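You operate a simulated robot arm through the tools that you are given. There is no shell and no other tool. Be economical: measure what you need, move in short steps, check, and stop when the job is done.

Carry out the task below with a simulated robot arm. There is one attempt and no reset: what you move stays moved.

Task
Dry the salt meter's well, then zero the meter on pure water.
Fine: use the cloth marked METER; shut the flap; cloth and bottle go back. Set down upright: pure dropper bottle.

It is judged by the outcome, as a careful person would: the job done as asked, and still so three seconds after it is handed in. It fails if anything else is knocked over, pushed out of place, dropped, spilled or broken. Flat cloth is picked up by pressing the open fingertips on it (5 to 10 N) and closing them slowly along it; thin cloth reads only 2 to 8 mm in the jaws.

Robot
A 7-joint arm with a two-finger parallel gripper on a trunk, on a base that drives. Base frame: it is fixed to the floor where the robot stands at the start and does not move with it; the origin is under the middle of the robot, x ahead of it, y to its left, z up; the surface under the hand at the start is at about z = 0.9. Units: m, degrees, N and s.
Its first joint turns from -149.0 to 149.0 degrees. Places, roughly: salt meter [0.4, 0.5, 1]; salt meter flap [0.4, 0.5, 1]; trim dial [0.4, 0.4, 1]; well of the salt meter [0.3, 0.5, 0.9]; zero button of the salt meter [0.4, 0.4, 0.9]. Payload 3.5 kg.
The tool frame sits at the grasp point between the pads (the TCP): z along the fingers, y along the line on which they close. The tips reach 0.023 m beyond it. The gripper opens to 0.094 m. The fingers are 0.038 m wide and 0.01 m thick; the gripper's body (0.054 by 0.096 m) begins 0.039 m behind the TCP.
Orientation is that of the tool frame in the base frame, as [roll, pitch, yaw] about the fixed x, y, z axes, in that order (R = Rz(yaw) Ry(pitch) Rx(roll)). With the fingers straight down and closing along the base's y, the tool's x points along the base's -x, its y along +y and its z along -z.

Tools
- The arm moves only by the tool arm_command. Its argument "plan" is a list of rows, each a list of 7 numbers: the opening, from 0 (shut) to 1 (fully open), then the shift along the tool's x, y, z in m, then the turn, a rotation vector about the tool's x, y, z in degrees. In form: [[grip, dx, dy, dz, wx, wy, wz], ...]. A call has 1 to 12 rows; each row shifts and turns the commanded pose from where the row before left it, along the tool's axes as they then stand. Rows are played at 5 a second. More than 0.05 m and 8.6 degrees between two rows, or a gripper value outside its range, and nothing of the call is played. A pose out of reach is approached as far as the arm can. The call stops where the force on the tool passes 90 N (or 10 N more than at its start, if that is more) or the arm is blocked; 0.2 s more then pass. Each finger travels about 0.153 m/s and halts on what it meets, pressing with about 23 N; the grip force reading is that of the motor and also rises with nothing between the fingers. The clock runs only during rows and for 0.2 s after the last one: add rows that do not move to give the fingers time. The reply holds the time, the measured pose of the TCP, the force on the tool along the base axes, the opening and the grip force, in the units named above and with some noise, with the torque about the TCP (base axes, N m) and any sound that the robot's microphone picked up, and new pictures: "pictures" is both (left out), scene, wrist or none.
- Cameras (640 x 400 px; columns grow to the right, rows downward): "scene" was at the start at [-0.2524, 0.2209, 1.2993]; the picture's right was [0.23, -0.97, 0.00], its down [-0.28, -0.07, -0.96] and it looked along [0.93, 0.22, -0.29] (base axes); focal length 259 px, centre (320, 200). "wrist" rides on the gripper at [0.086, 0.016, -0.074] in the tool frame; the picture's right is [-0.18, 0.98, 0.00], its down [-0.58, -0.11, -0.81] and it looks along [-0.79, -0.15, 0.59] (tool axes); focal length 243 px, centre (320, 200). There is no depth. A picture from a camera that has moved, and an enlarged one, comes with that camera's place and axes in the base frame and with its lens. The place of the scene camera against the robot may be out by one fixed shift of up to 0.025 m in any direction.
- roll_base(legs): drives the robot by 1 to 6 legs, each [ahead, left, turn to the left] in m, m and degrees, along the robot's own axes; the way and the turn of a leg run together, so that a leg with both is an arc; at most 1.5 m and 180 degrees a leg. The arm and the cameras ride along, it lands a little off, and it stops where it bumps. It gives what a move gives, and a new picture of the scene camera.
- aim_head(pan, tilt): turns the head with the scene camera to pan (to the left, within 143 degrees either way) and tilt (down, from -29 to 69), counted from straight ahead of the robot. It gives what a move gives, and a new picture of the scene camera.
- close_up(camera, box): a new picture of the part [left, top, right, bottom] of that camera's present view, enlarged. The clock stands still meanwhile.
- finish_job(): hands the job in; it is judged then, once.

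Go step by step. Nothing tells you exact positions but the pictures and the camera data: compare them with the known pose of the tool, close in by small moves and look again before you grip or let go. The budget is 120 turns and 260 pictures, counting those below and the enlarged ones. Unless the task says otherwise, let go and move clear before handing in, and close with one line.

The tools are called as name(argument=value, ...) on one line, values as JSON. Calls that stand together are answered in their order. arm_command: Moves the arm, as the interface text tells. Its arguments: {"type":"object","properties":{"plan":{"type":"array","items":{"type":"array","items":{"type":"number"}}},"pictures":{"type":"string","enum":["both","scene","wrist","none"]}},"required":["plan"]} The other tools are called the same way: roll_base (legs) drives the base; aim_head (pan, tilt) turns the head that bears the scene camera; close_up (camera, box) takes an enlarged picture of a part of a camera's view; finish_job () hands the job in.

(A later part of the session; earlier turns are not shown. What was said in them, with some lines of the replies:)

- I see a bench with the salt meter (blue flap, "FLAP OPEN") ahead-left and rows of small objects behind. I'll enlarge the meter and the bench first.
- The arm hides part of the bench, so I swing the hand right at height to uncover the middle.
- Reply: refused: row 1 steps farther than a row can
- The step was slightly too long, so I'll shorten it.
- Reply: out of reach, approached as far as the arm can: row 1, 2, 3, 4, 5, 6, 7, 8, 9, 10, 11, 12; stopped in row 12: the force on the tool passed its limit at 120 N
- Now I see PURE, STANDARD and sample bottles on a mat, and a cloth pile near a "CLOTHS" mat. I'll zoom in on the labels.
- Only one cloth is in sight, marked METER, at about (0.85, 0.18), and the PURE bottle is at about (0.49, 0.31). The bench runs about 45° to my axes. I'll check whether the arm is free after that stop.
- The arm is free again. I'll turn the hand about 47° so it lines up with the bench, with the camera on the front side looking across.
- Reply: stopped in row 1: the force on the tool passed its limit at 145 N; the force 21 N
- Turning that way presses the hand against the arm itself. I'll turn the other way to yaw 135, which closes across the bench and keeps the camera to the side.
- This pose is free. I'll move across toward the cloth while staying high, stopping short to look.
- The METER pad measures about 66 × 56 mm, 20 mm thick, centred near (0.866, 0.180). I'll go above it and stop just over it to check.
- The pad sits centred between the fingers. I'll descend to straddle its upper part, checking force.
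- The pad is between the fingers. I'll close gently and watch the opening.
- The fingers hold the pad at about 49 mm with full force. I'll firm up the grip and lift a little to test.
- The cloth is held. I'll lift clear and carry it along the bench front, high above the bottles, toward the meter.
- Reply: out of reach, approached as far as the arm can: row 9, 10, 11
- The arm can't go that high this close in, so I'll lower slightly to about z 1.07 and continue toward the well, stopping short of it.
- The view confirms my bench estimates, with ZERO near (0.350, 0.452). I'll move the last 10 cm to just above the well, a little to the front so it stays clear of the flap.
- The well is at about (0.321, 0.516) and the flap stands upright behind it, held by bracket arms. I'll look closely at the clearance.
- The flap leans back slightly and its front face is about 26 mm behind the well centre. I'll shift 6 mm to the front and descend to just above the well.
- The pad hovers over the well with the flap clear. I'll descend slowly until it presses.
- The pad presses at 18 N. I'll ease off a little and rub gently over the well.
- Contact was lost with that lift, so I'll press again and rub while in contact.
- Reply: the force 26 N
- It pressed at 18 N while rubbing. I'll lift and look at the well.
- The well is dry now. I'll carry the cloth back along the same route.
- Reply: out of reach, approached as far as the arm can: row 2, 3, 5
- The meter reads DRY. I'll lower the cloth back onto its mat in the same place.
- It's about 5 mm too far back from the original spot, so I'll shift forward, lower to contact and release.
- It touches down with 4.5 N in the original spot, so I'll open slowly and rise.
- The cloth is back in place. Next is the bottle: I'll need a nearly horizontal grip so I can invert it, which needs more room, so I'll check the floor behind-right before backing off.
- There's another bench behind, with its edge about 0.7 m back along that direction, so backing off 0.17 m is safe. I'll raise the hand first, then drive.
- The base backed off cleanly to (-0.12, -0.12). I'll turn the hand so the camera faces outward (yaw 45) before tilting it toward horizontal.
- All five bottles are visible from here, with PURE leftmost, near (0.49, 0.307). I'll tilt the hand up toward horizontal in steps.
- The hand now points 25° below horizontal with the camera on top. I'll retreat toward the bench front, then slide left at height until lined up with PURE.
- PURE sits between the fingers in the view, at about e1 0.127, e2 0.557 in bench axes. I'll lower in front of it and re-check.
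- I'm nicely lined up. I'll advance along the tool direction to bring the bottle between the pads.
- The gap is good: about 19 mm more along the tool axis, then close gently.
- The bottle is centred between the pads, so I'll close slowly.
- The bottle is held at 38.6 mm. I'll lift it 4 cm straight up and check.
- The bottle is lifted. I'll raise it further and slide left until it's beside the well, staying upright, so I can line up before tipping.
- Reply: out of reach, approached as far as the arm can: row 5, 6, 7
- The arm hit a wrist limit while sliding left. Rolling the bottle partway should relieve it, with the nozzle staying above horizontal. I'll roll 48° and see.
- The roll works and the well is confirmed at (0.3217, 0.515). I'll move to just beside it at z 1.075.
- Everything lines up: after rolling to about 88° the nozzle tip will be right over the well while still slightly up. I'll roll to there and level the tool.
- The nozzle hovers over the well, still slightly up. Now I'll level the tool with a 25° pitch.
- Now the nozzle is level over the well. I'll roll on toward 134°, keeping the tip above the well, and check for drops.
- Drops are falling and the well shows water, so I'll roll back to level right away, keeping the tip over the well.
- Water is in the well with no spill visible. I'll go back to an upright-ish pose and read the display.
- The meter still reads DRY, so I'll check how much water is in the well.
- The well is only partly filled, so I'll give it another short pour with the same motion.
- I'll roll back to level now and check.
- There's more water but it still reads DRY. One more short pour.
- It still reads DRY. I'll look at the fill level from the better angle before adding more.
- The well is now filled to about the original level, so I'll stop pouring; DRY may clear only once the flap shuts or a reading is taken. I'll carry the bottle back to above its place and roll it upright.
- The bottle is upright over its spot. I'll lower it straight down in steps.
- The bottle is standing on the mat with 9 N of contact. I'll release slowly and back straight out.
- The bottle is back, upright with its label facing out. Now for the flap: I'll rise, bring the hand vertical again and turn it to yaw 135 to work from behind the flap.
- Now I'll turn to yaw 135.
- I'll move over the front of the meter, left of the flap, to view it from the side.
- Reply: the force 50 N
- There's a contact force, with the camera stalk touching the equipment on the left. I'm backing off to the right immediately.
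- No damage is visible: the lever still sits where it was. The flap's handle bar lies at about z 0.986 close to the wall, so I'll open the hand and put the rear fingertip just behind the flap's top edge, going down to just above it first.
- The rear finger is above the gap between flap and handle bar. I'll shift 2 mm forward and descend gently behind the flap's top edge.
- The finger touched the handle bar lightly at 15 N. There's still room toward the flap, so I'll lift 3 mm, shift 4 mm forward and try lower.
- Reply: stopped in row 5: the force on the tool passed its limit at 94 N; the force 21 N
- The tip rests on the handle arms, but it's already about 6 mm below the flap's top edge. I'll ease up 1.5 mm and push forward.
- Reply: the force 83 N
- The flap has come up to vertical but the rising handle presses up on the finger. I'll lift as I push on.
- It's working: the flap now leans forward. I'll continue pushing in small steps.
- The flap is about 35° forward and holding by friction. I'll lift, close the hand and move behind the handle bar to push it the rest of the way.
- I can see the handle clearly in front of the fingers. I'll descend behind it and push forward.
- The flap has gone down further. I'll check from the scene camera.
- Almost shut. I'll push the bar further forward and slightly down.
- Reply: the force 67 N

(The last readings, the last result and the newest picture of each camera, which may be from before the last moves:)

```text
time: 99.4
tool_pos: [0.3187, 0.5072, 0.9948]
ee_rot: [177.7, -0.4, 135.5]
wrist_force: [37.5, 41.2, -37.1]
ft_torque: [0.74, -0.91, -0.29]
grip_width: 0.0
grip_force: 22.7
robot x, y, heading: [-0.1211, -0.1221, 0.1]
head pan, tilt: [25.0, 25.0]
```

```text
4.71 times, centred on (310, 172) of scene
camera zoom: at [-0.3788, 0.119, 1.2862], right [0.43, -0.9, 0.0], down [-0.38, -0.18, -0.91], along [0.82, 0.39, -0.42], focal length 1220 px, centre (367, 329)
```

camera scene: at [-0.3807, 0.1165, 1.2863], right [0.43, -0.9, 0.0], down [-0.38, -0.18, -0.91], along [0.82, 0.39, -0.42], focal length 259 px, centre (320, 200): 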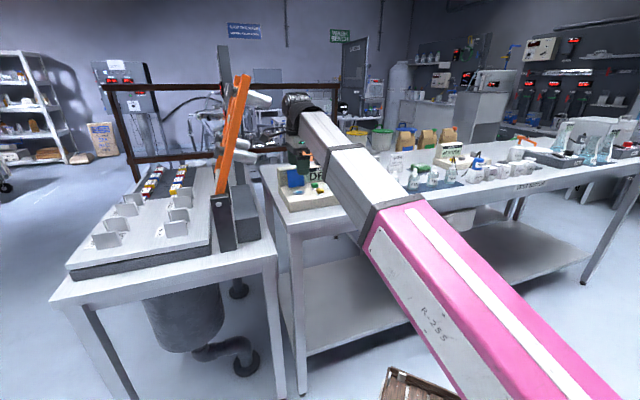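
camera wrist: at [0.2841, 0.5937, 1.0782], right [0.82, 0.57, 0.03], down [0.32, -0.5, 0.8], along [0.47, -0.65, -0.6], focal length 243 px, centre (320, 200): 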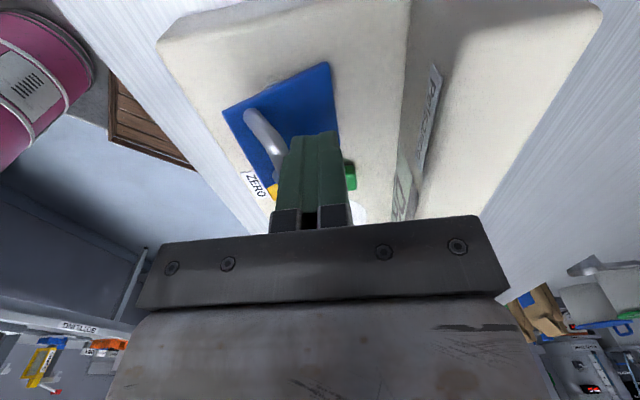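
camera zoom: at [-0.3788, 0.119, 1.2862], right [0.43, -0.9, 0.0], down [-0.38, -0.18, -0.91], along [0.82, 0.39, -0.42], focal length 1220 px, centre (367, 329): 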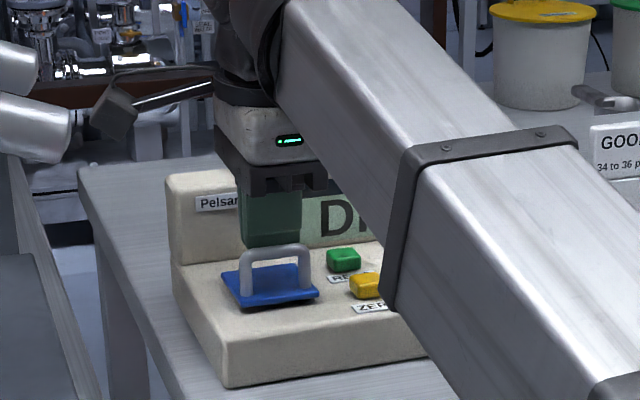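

The flap is flat and shut. I'll back off from the handle and rise.

arm_command(plan=[[0, 0, 0.008, 0, 0, 0, 0], [0, 0, 0.004, -0.01, 0, 0, 0], [0, 0, 0, -0.04, 0, 0, 0], [0, 0, 0, -0.03, 0, 0, 0], [0, 0, 0, 0, 0, 0, 0]])

close_up(camera="scene", box=[260, 130, 360, 215])

```text
time: 100.6
tool_pos: [0.3214, 0.5065, 1.0767]
ee_rot: [178.4, -0.3, 135.6]
wrist_force: [0.3, -0.9, 0.1]
ft_torque: [0.04, -0.02, -0.01]
grip_width: 0.0
grip_force: 23.1
robot x, y, heading: [-0.1181, -0.1176, 0.4]
head pan, tilt: [25.0, 25.0]
camera scene: at [-0.3809, 0.1164, 1.2863], right [0.43, -0.9, 0.0], down [-0.38, -0.18, -0.91], along [0.82, 0.39, -0.42], focal length 259 px, centre (320, 200)
camera wrist: at [0.2704, 0.5772, 1.1515], right [0.82, 0.57, 0.03], down [0.33, -0.5, 0.8], along [0.47, -0.65, -0.6], focal length 243 px, centre (320, 200)
```

scene: 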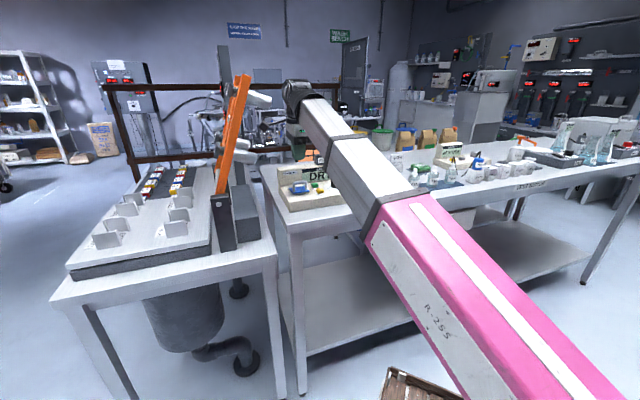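
wrist: 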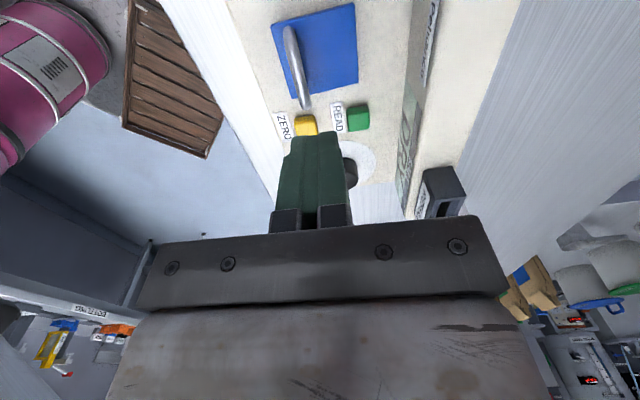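

```text
4.71 times, centred on (310, 172) of scene
camera zoom: at [-0.3809, 0.1164, 1.2863], right [0.43, -0.9, 0.0], down [-0.38, -0.18, -0.91], along [0.82, 0.39, -0.42], focal length 1220 px, centre (367, 329)
```

zoom: 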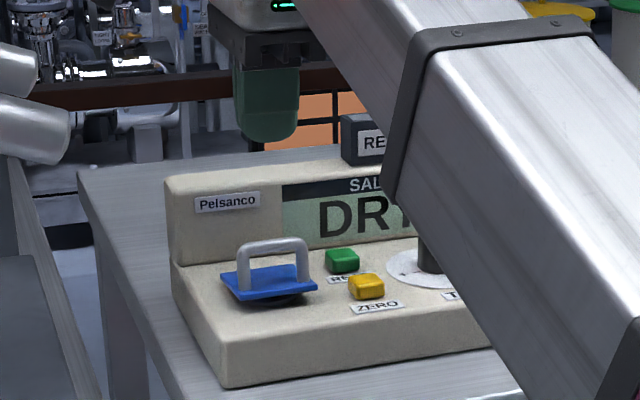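

The flap is down, but the display still says DRY. I'll press gently on its handle to make sure it's fully shut.

arm_command(plan=[[0, 0, -0.011, 0.02, 0, 0, 0], [0, 0, 0, 0.025, 0, 0, 0], [0, 0, 0, 0.01, 0, 0, 0], [0, 0, 0, 0.006, 0, 0, 0], [0, 0, 0, 0, 0, 0, 0]], pictures="wrist")

close_up(camera="scene", box=[260, 130, 360, 215])

```text
time: 101.8
tool_pos: [0.3155, 0.5008, 1.0156]
ee_rot: [178.3, -0.3, 135.6]
wrist_force: [0.1, -0.5, 0.1]
ft_torque: [0.0, 0.0, 0.0]
grip_width: 0.0
grip_force: 23.2
robot x, y, heading: [-0.1193, -0.1213, 0.2]
head pan, tilt: [25.0, 25.0]
camera wrist: at [0.264, 0.5721, 1.0896], right [0.82, 0.57, 0.03], down [0.32, -0.5, 0.8], along [0.47, -0.65, -0.6], focal length 243 px, centre (320, 200)
```

wrist: 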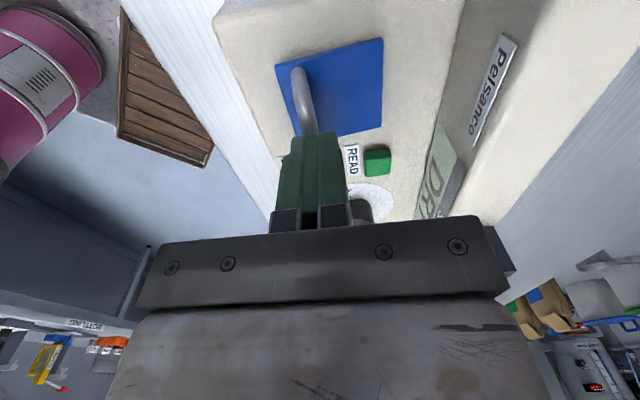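

```text
4.71 times, centred on (310, 172) of scene
camera zoom: at [-0.3808, 0.1165, 1.2863], right [0.43, -0.9, 0.0], down [-0.38, -0.18, -0.91], along [0.82, 0.39, -0.42], focal length 1220 px, centre (367, 329)
```

zoom: 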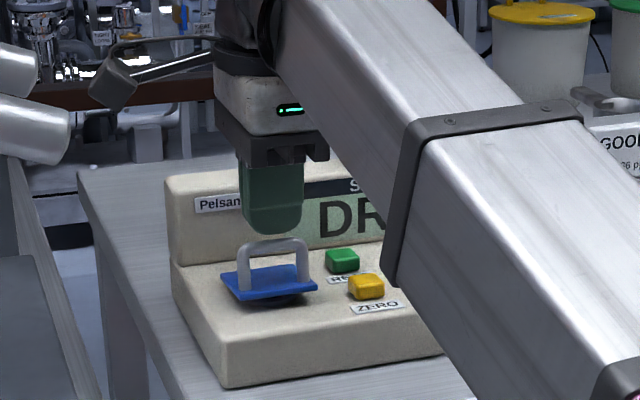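

The bar is just below the fingers. I'll press down on it gently.

arm_command(plan=[[0, 0, -0.004, 0.004, 0, 0, 0], [0, 0, 0, 0.004, 0, 0, 0], [0, 0, 0, 0.004, 0, 0, 0], [0, 0, 0, 0.003, 0, 0, 0], [0, 0, 0, 0, 0, 0, 0]], pictures="none")

```text
time: 103.0
tool_pos: [0.3123, 0.4985, 1.0036]
ee_rot: [178.2, -0.3, 135.7]
wrist_force: [-6.7, -5.2, 60.4]
ft_torque: [-0.32, 0.17, -0.02]
grip_width: 0.0002
grip_force: 22.8
robot x, y, heading: [-0.1217, -0.1197, 0.4]
head pan, tilt: [25.0, 25.0]
```

It's pressed firmly and doesn't move, so it's shut. I'll lift and look.

arm_command(plan=[[0, 0, 0, -0.01, 0, 0, 0], [0, 0, 0, -0.045, 0, 0, 0], [0, 0, 0, 0, 0, 0, 0]], pictures="wrist")

close_up(camera="scene", box=[270, 150, 350, 215])

```text
time: 103.8
tool_pos: [0.3126, 0.4987, 1.0549]
ee_rot: [178.4, -0.2, 135.5]
wrist_force: [1.0, -0.5, 0.3]
ft_torque: [0.03, 0.02, 0.01]
grip_width: 0.0
grip_force: 22.5
robot x, y, heading: [-0.1198, -0.1181, 0.4]
head pan, tilt: [25.0, 25.0]
camera wrist: at [0.2601, 0.5676, 1.1295], right [0.82, 0.57, 0.03], down [0.32, -0.5, 0.8], along [0.47, -0.65, -0.6], focal length 243 px, centre (320, 200)
```

wrist: 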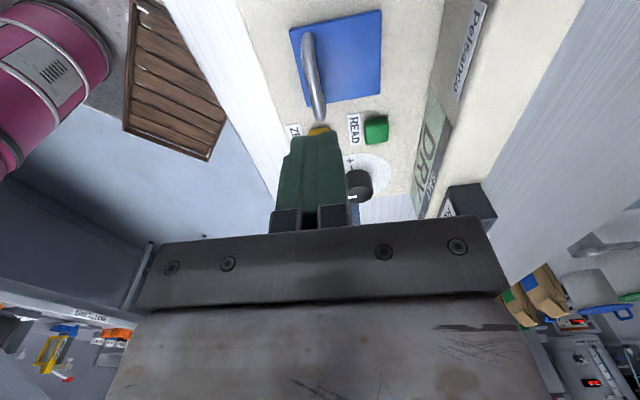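

```text
6.15 times, centred on (310, 182) of scene
camera zoom: at [-0.3807, 0.1166, 1.2863], right [0.43, -0.9, 0.0], down [-0.38, -0.18, -0.91], along [0.82, 0.39, -0.42], focal length 1595 px, centre (382, 308)
```

zoom: 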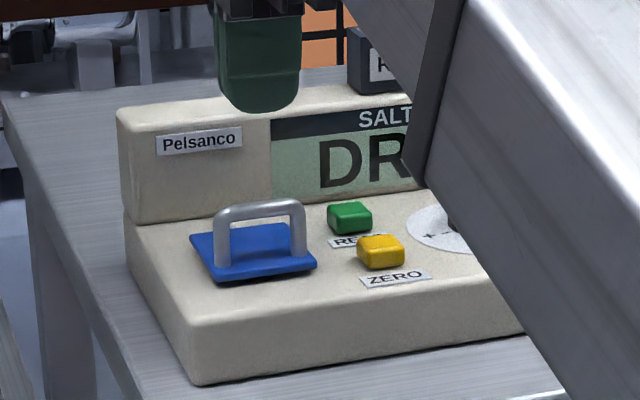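

The flap is fully shut now. Next I'll move above the ZERO button.

arm_command(plan=[[0, -0.0304, -0.0043, 0, 0, 0, 0], [0, -0.0304, -0.0042, 0, 0, 0, 0], [0, 0, 0, 0.03, 0, 0, 0], [0, 0, 0, 0.024, 0, 0, 0], [0, 0, 0, 0, 0, 0, 0]], pictures="wrist")

close_up(camera="scene", box=[270, 140, 360, 215])

```text
time: 105.0
tool_pos: [0.352, 0.4496, 1.0016]
ee_rot: [178.4, -0.3, 135.6]
wrist_force: [0.0, -0.1, -0.1]
ft_torque: [0.0, 0.0, 0.01]
grip_width: 0.0
grip_force: 23.4
robot x, y, heading: [-0.118, -0.1195, 0.2]
head pan, tilt: [25.0, 25.0]
camera wrist: at [0.2998, 0.52, 1.0746], right [0.82, 0.57, 0.03], down [0.32, -0.5, 0.8], along [0.47, -0.65, -0.6], focal length 243 px, centre (320, 200)
```

wrist: 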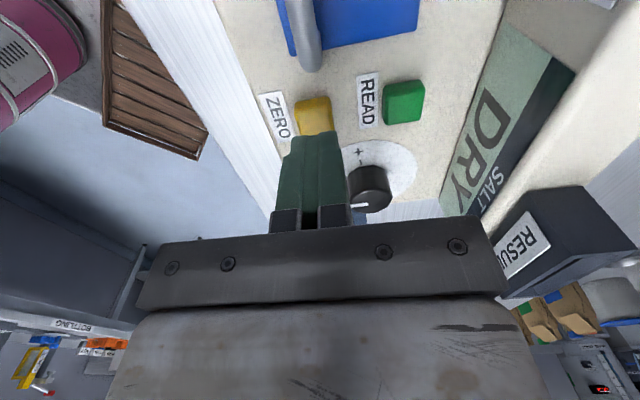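

```text
5.33 times, centred on (315, 178) of scene
camera zoom: at [-0.3808, 0.1165, 1.2863], right [0.43, -0.9, 0.0], down [-0.38, -0.18, -0.91], along [0.82, 0.39, -0.42], focal length 1382 px, centre (347, 320)
```

zoom: 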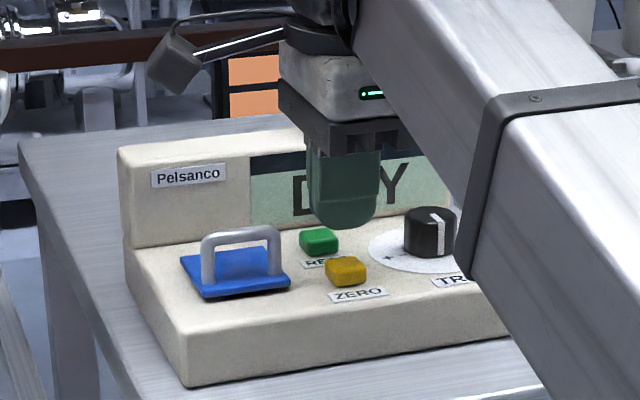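

I'll adjust slightly left, then press ZERO slowly.

arm_command(plan=[[0, 0.006, -0.002, 0.008, 0, 0, 0], [0, 0, 0, 0.008, 0, 0, 0], [0, 0, 0, 0.004, 0, 0, 0], [0, 0, 0, 0.003, 0, 0, 0], [0, 0, 0, 0, 0, 0, 0]], pictures="none")

close_up(camera="wrist", box=[230, 0, 590, 225])

```text
time: 106.2
tool_pos: [0.3445, 0.4543, 0.9772]
ee_rot: [178.3, -0.3, 135.7]
wrist_force: [-0.3, 1.4, 0.5]
ft_torque: [0.01, -0.01, 0.01]
grip_width: 0.0
grip_force: 23.2
robot x, y, heading: [-0.1183, -0.1228, 0.4]
head pan, tilt: [25.0, 25.0]
```

```text
1.78 times, centred on (410, 112) of wrist
camera zoom: at [0.2929, 0.525, 1.0514], right [0.82, 0.57, 0.03], down [0.32, -0.5, 0.8], along [0.47, -0.65, -0.6], focal length 431 px, centre (160, 356)
```

zoom: 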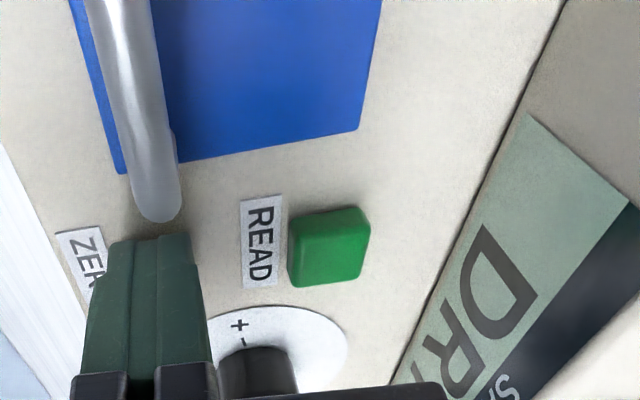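

No contact yet; continuing down in small steps.

arm_command(plan=[[0, 0, 0, 0.002, 0, 0, 0], [0, 0, 0, 0.002, 0, 0, 0], [0, 0, 0, 0.002, 0, 0, 0], [0, 0, 0, 0, 0, 0, 0]], pictures="none")

close_up(camera="wrist", box=[230, 0, 590, 225])

```text
time: 107.2
tool_pos: [0.3452, 0.4544, 0.9721]
ee_rot: [178.4, -0.2, 135.5]
wrist_force: [-0.9, 0.7, 1.9]
ft_torque: [0.01, 0.0, 0.01]
grip_width: 0.0
grip_force: 22.8
robot x, y, heading: [-0.1192, -0.1193, 0.3]
head pan, tilt: [25.0, 25.0]
heard: click
```

```text
1.78 times, centred on (410, 112) of wrist
camera zoom: at [0.2935, 0.525, 1.0456], right [0.82, 0.57, 0.03], down [0.32, -0.5, 0.8], along [0.47, -0.65, -0.6], focal length 431 px, centre (160, 356)
```

zoom: 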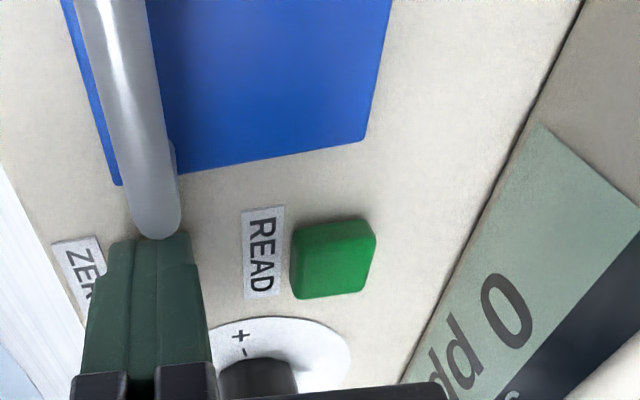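

A click was heard and the display now shows "0 pp…". I'll release the button, rise clear and read the display.

arm_command(plan=[[0, 0, 0, -0.01, 0, 0, 0], [0, 0, 0, -0.045, 0, 0, 0], [0, -0.02, -0.03, -0.03, 0, 0, 0], [0, -0.03, -0.03, 0, 0, 0, 0], [0, -0.03, -0.03, 0, 0, 0, 0], [0, -0.03, -0.03, 0, 0, 0, 0], [0, -0.04, -0.0, 0, 0, 0, 0], [0, -0.04, -0.0, 0, 0, 0, 0], [0, -0.04, 0, 0, 0, 0, 0], [0, 0, 0, 0, 0, 0, 0]])

close_up(camera="scene", box=[265, 140, 385, 215])

close_up(camera="scene", box=[340, 130, 500, 220])

```text
time: 109.4
tool_pos: [0.4249, 0.2041, 1.0508]
ee_rot: [178.3, -0.3, 135.6]
wrist_force: [1.0, 0.4, -0.4]
ft_torque: [-0.04, -0.01, -0.02]
grip_width: 0.0001
grip_force: 22.6
robot x, y, heading: [-0.1144, -0.1205, 0.1]
head pan, tilt: [25.0, 25.0]
camera scene: at [-0.3808, 0.1165, 1.2863], right [0.43, -0.9, 0.0], down [-0.38, -0.18, -0.91], along [0.82, 0.39, -0.42], focal length 259 px, centre (320, 200)
camera wrist: at [0.3723, 0.275, 1.1253], right [0.82, 0.57, 0.03], down [0.32, -0.5, 0.8], along [0.47, -0.65, -0.6], focal length 243 px, centre (320, 200)
```

scene: 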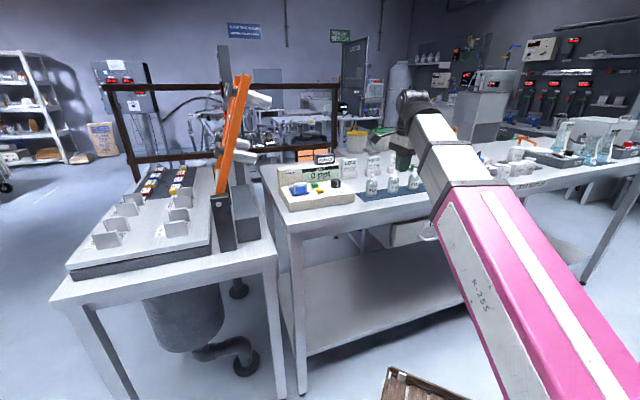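
wrist: 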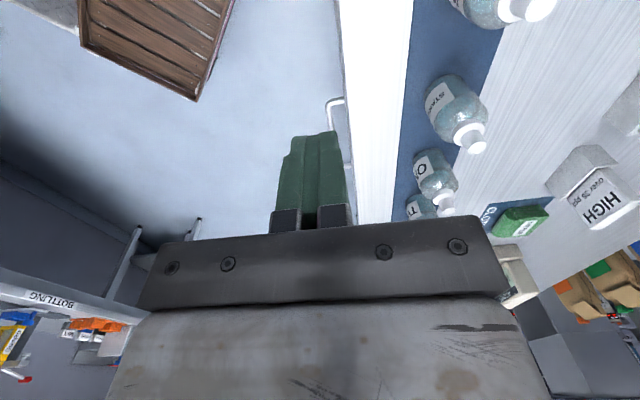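

```text
5.33 times, centred on (325, 178) of scene
camera zoom: at [-0.3808, 0.1165, 1.2863], right [0.43, -0.9, 0.0], down [-0.38, -0.18, -0.91], along [0.82, 0.39, -0.42], focal length 1382 px, centre (293, 320)
```

zoom: 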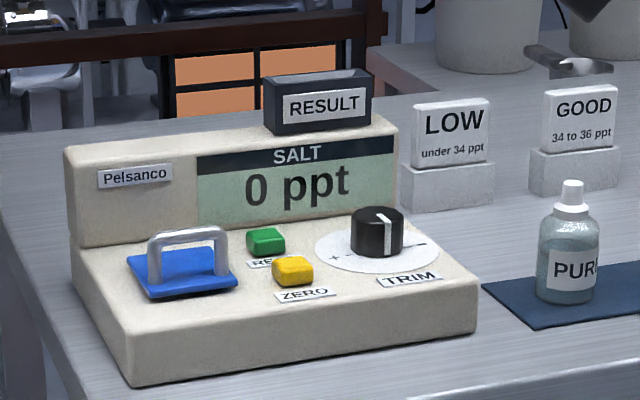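

```text
4.00 times, centred on (420, 175) of scene
camera zoom: at [-0.3808, 0.1165, 1.2863], right [0.43, -0.9, 0.0], down [-0.38, -0.18, -0.91], along [0.82, 0.39, -0.42], focal length 1037 px, centre (-80, 300)
```

zoom: 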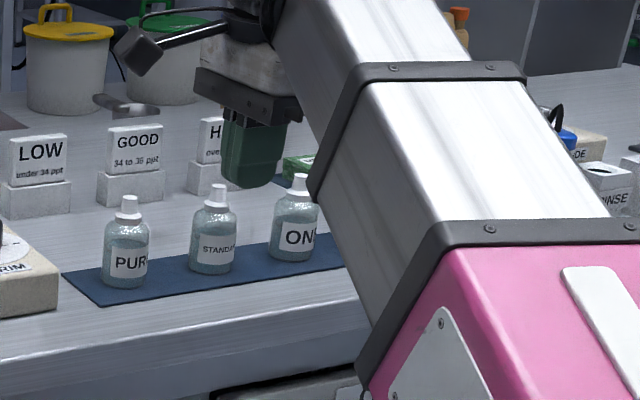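

The meter reads 0 ppt with the flap shut. The bottle stands upright in its place, the cloth is on its mat, and the hand is clear and empty, so I'm handing in.

finish_job()

```text
The job is handed in.
```

The salt meter's well was dried with the METER cloth, filled from the PURE bottle and zeroed to 0 ppt, with the flap shut and the cloth and bottle back in place; on the way the camera arm bumped the equipment left of the meter at about 50 N, and it looked unmoved in the pictures.
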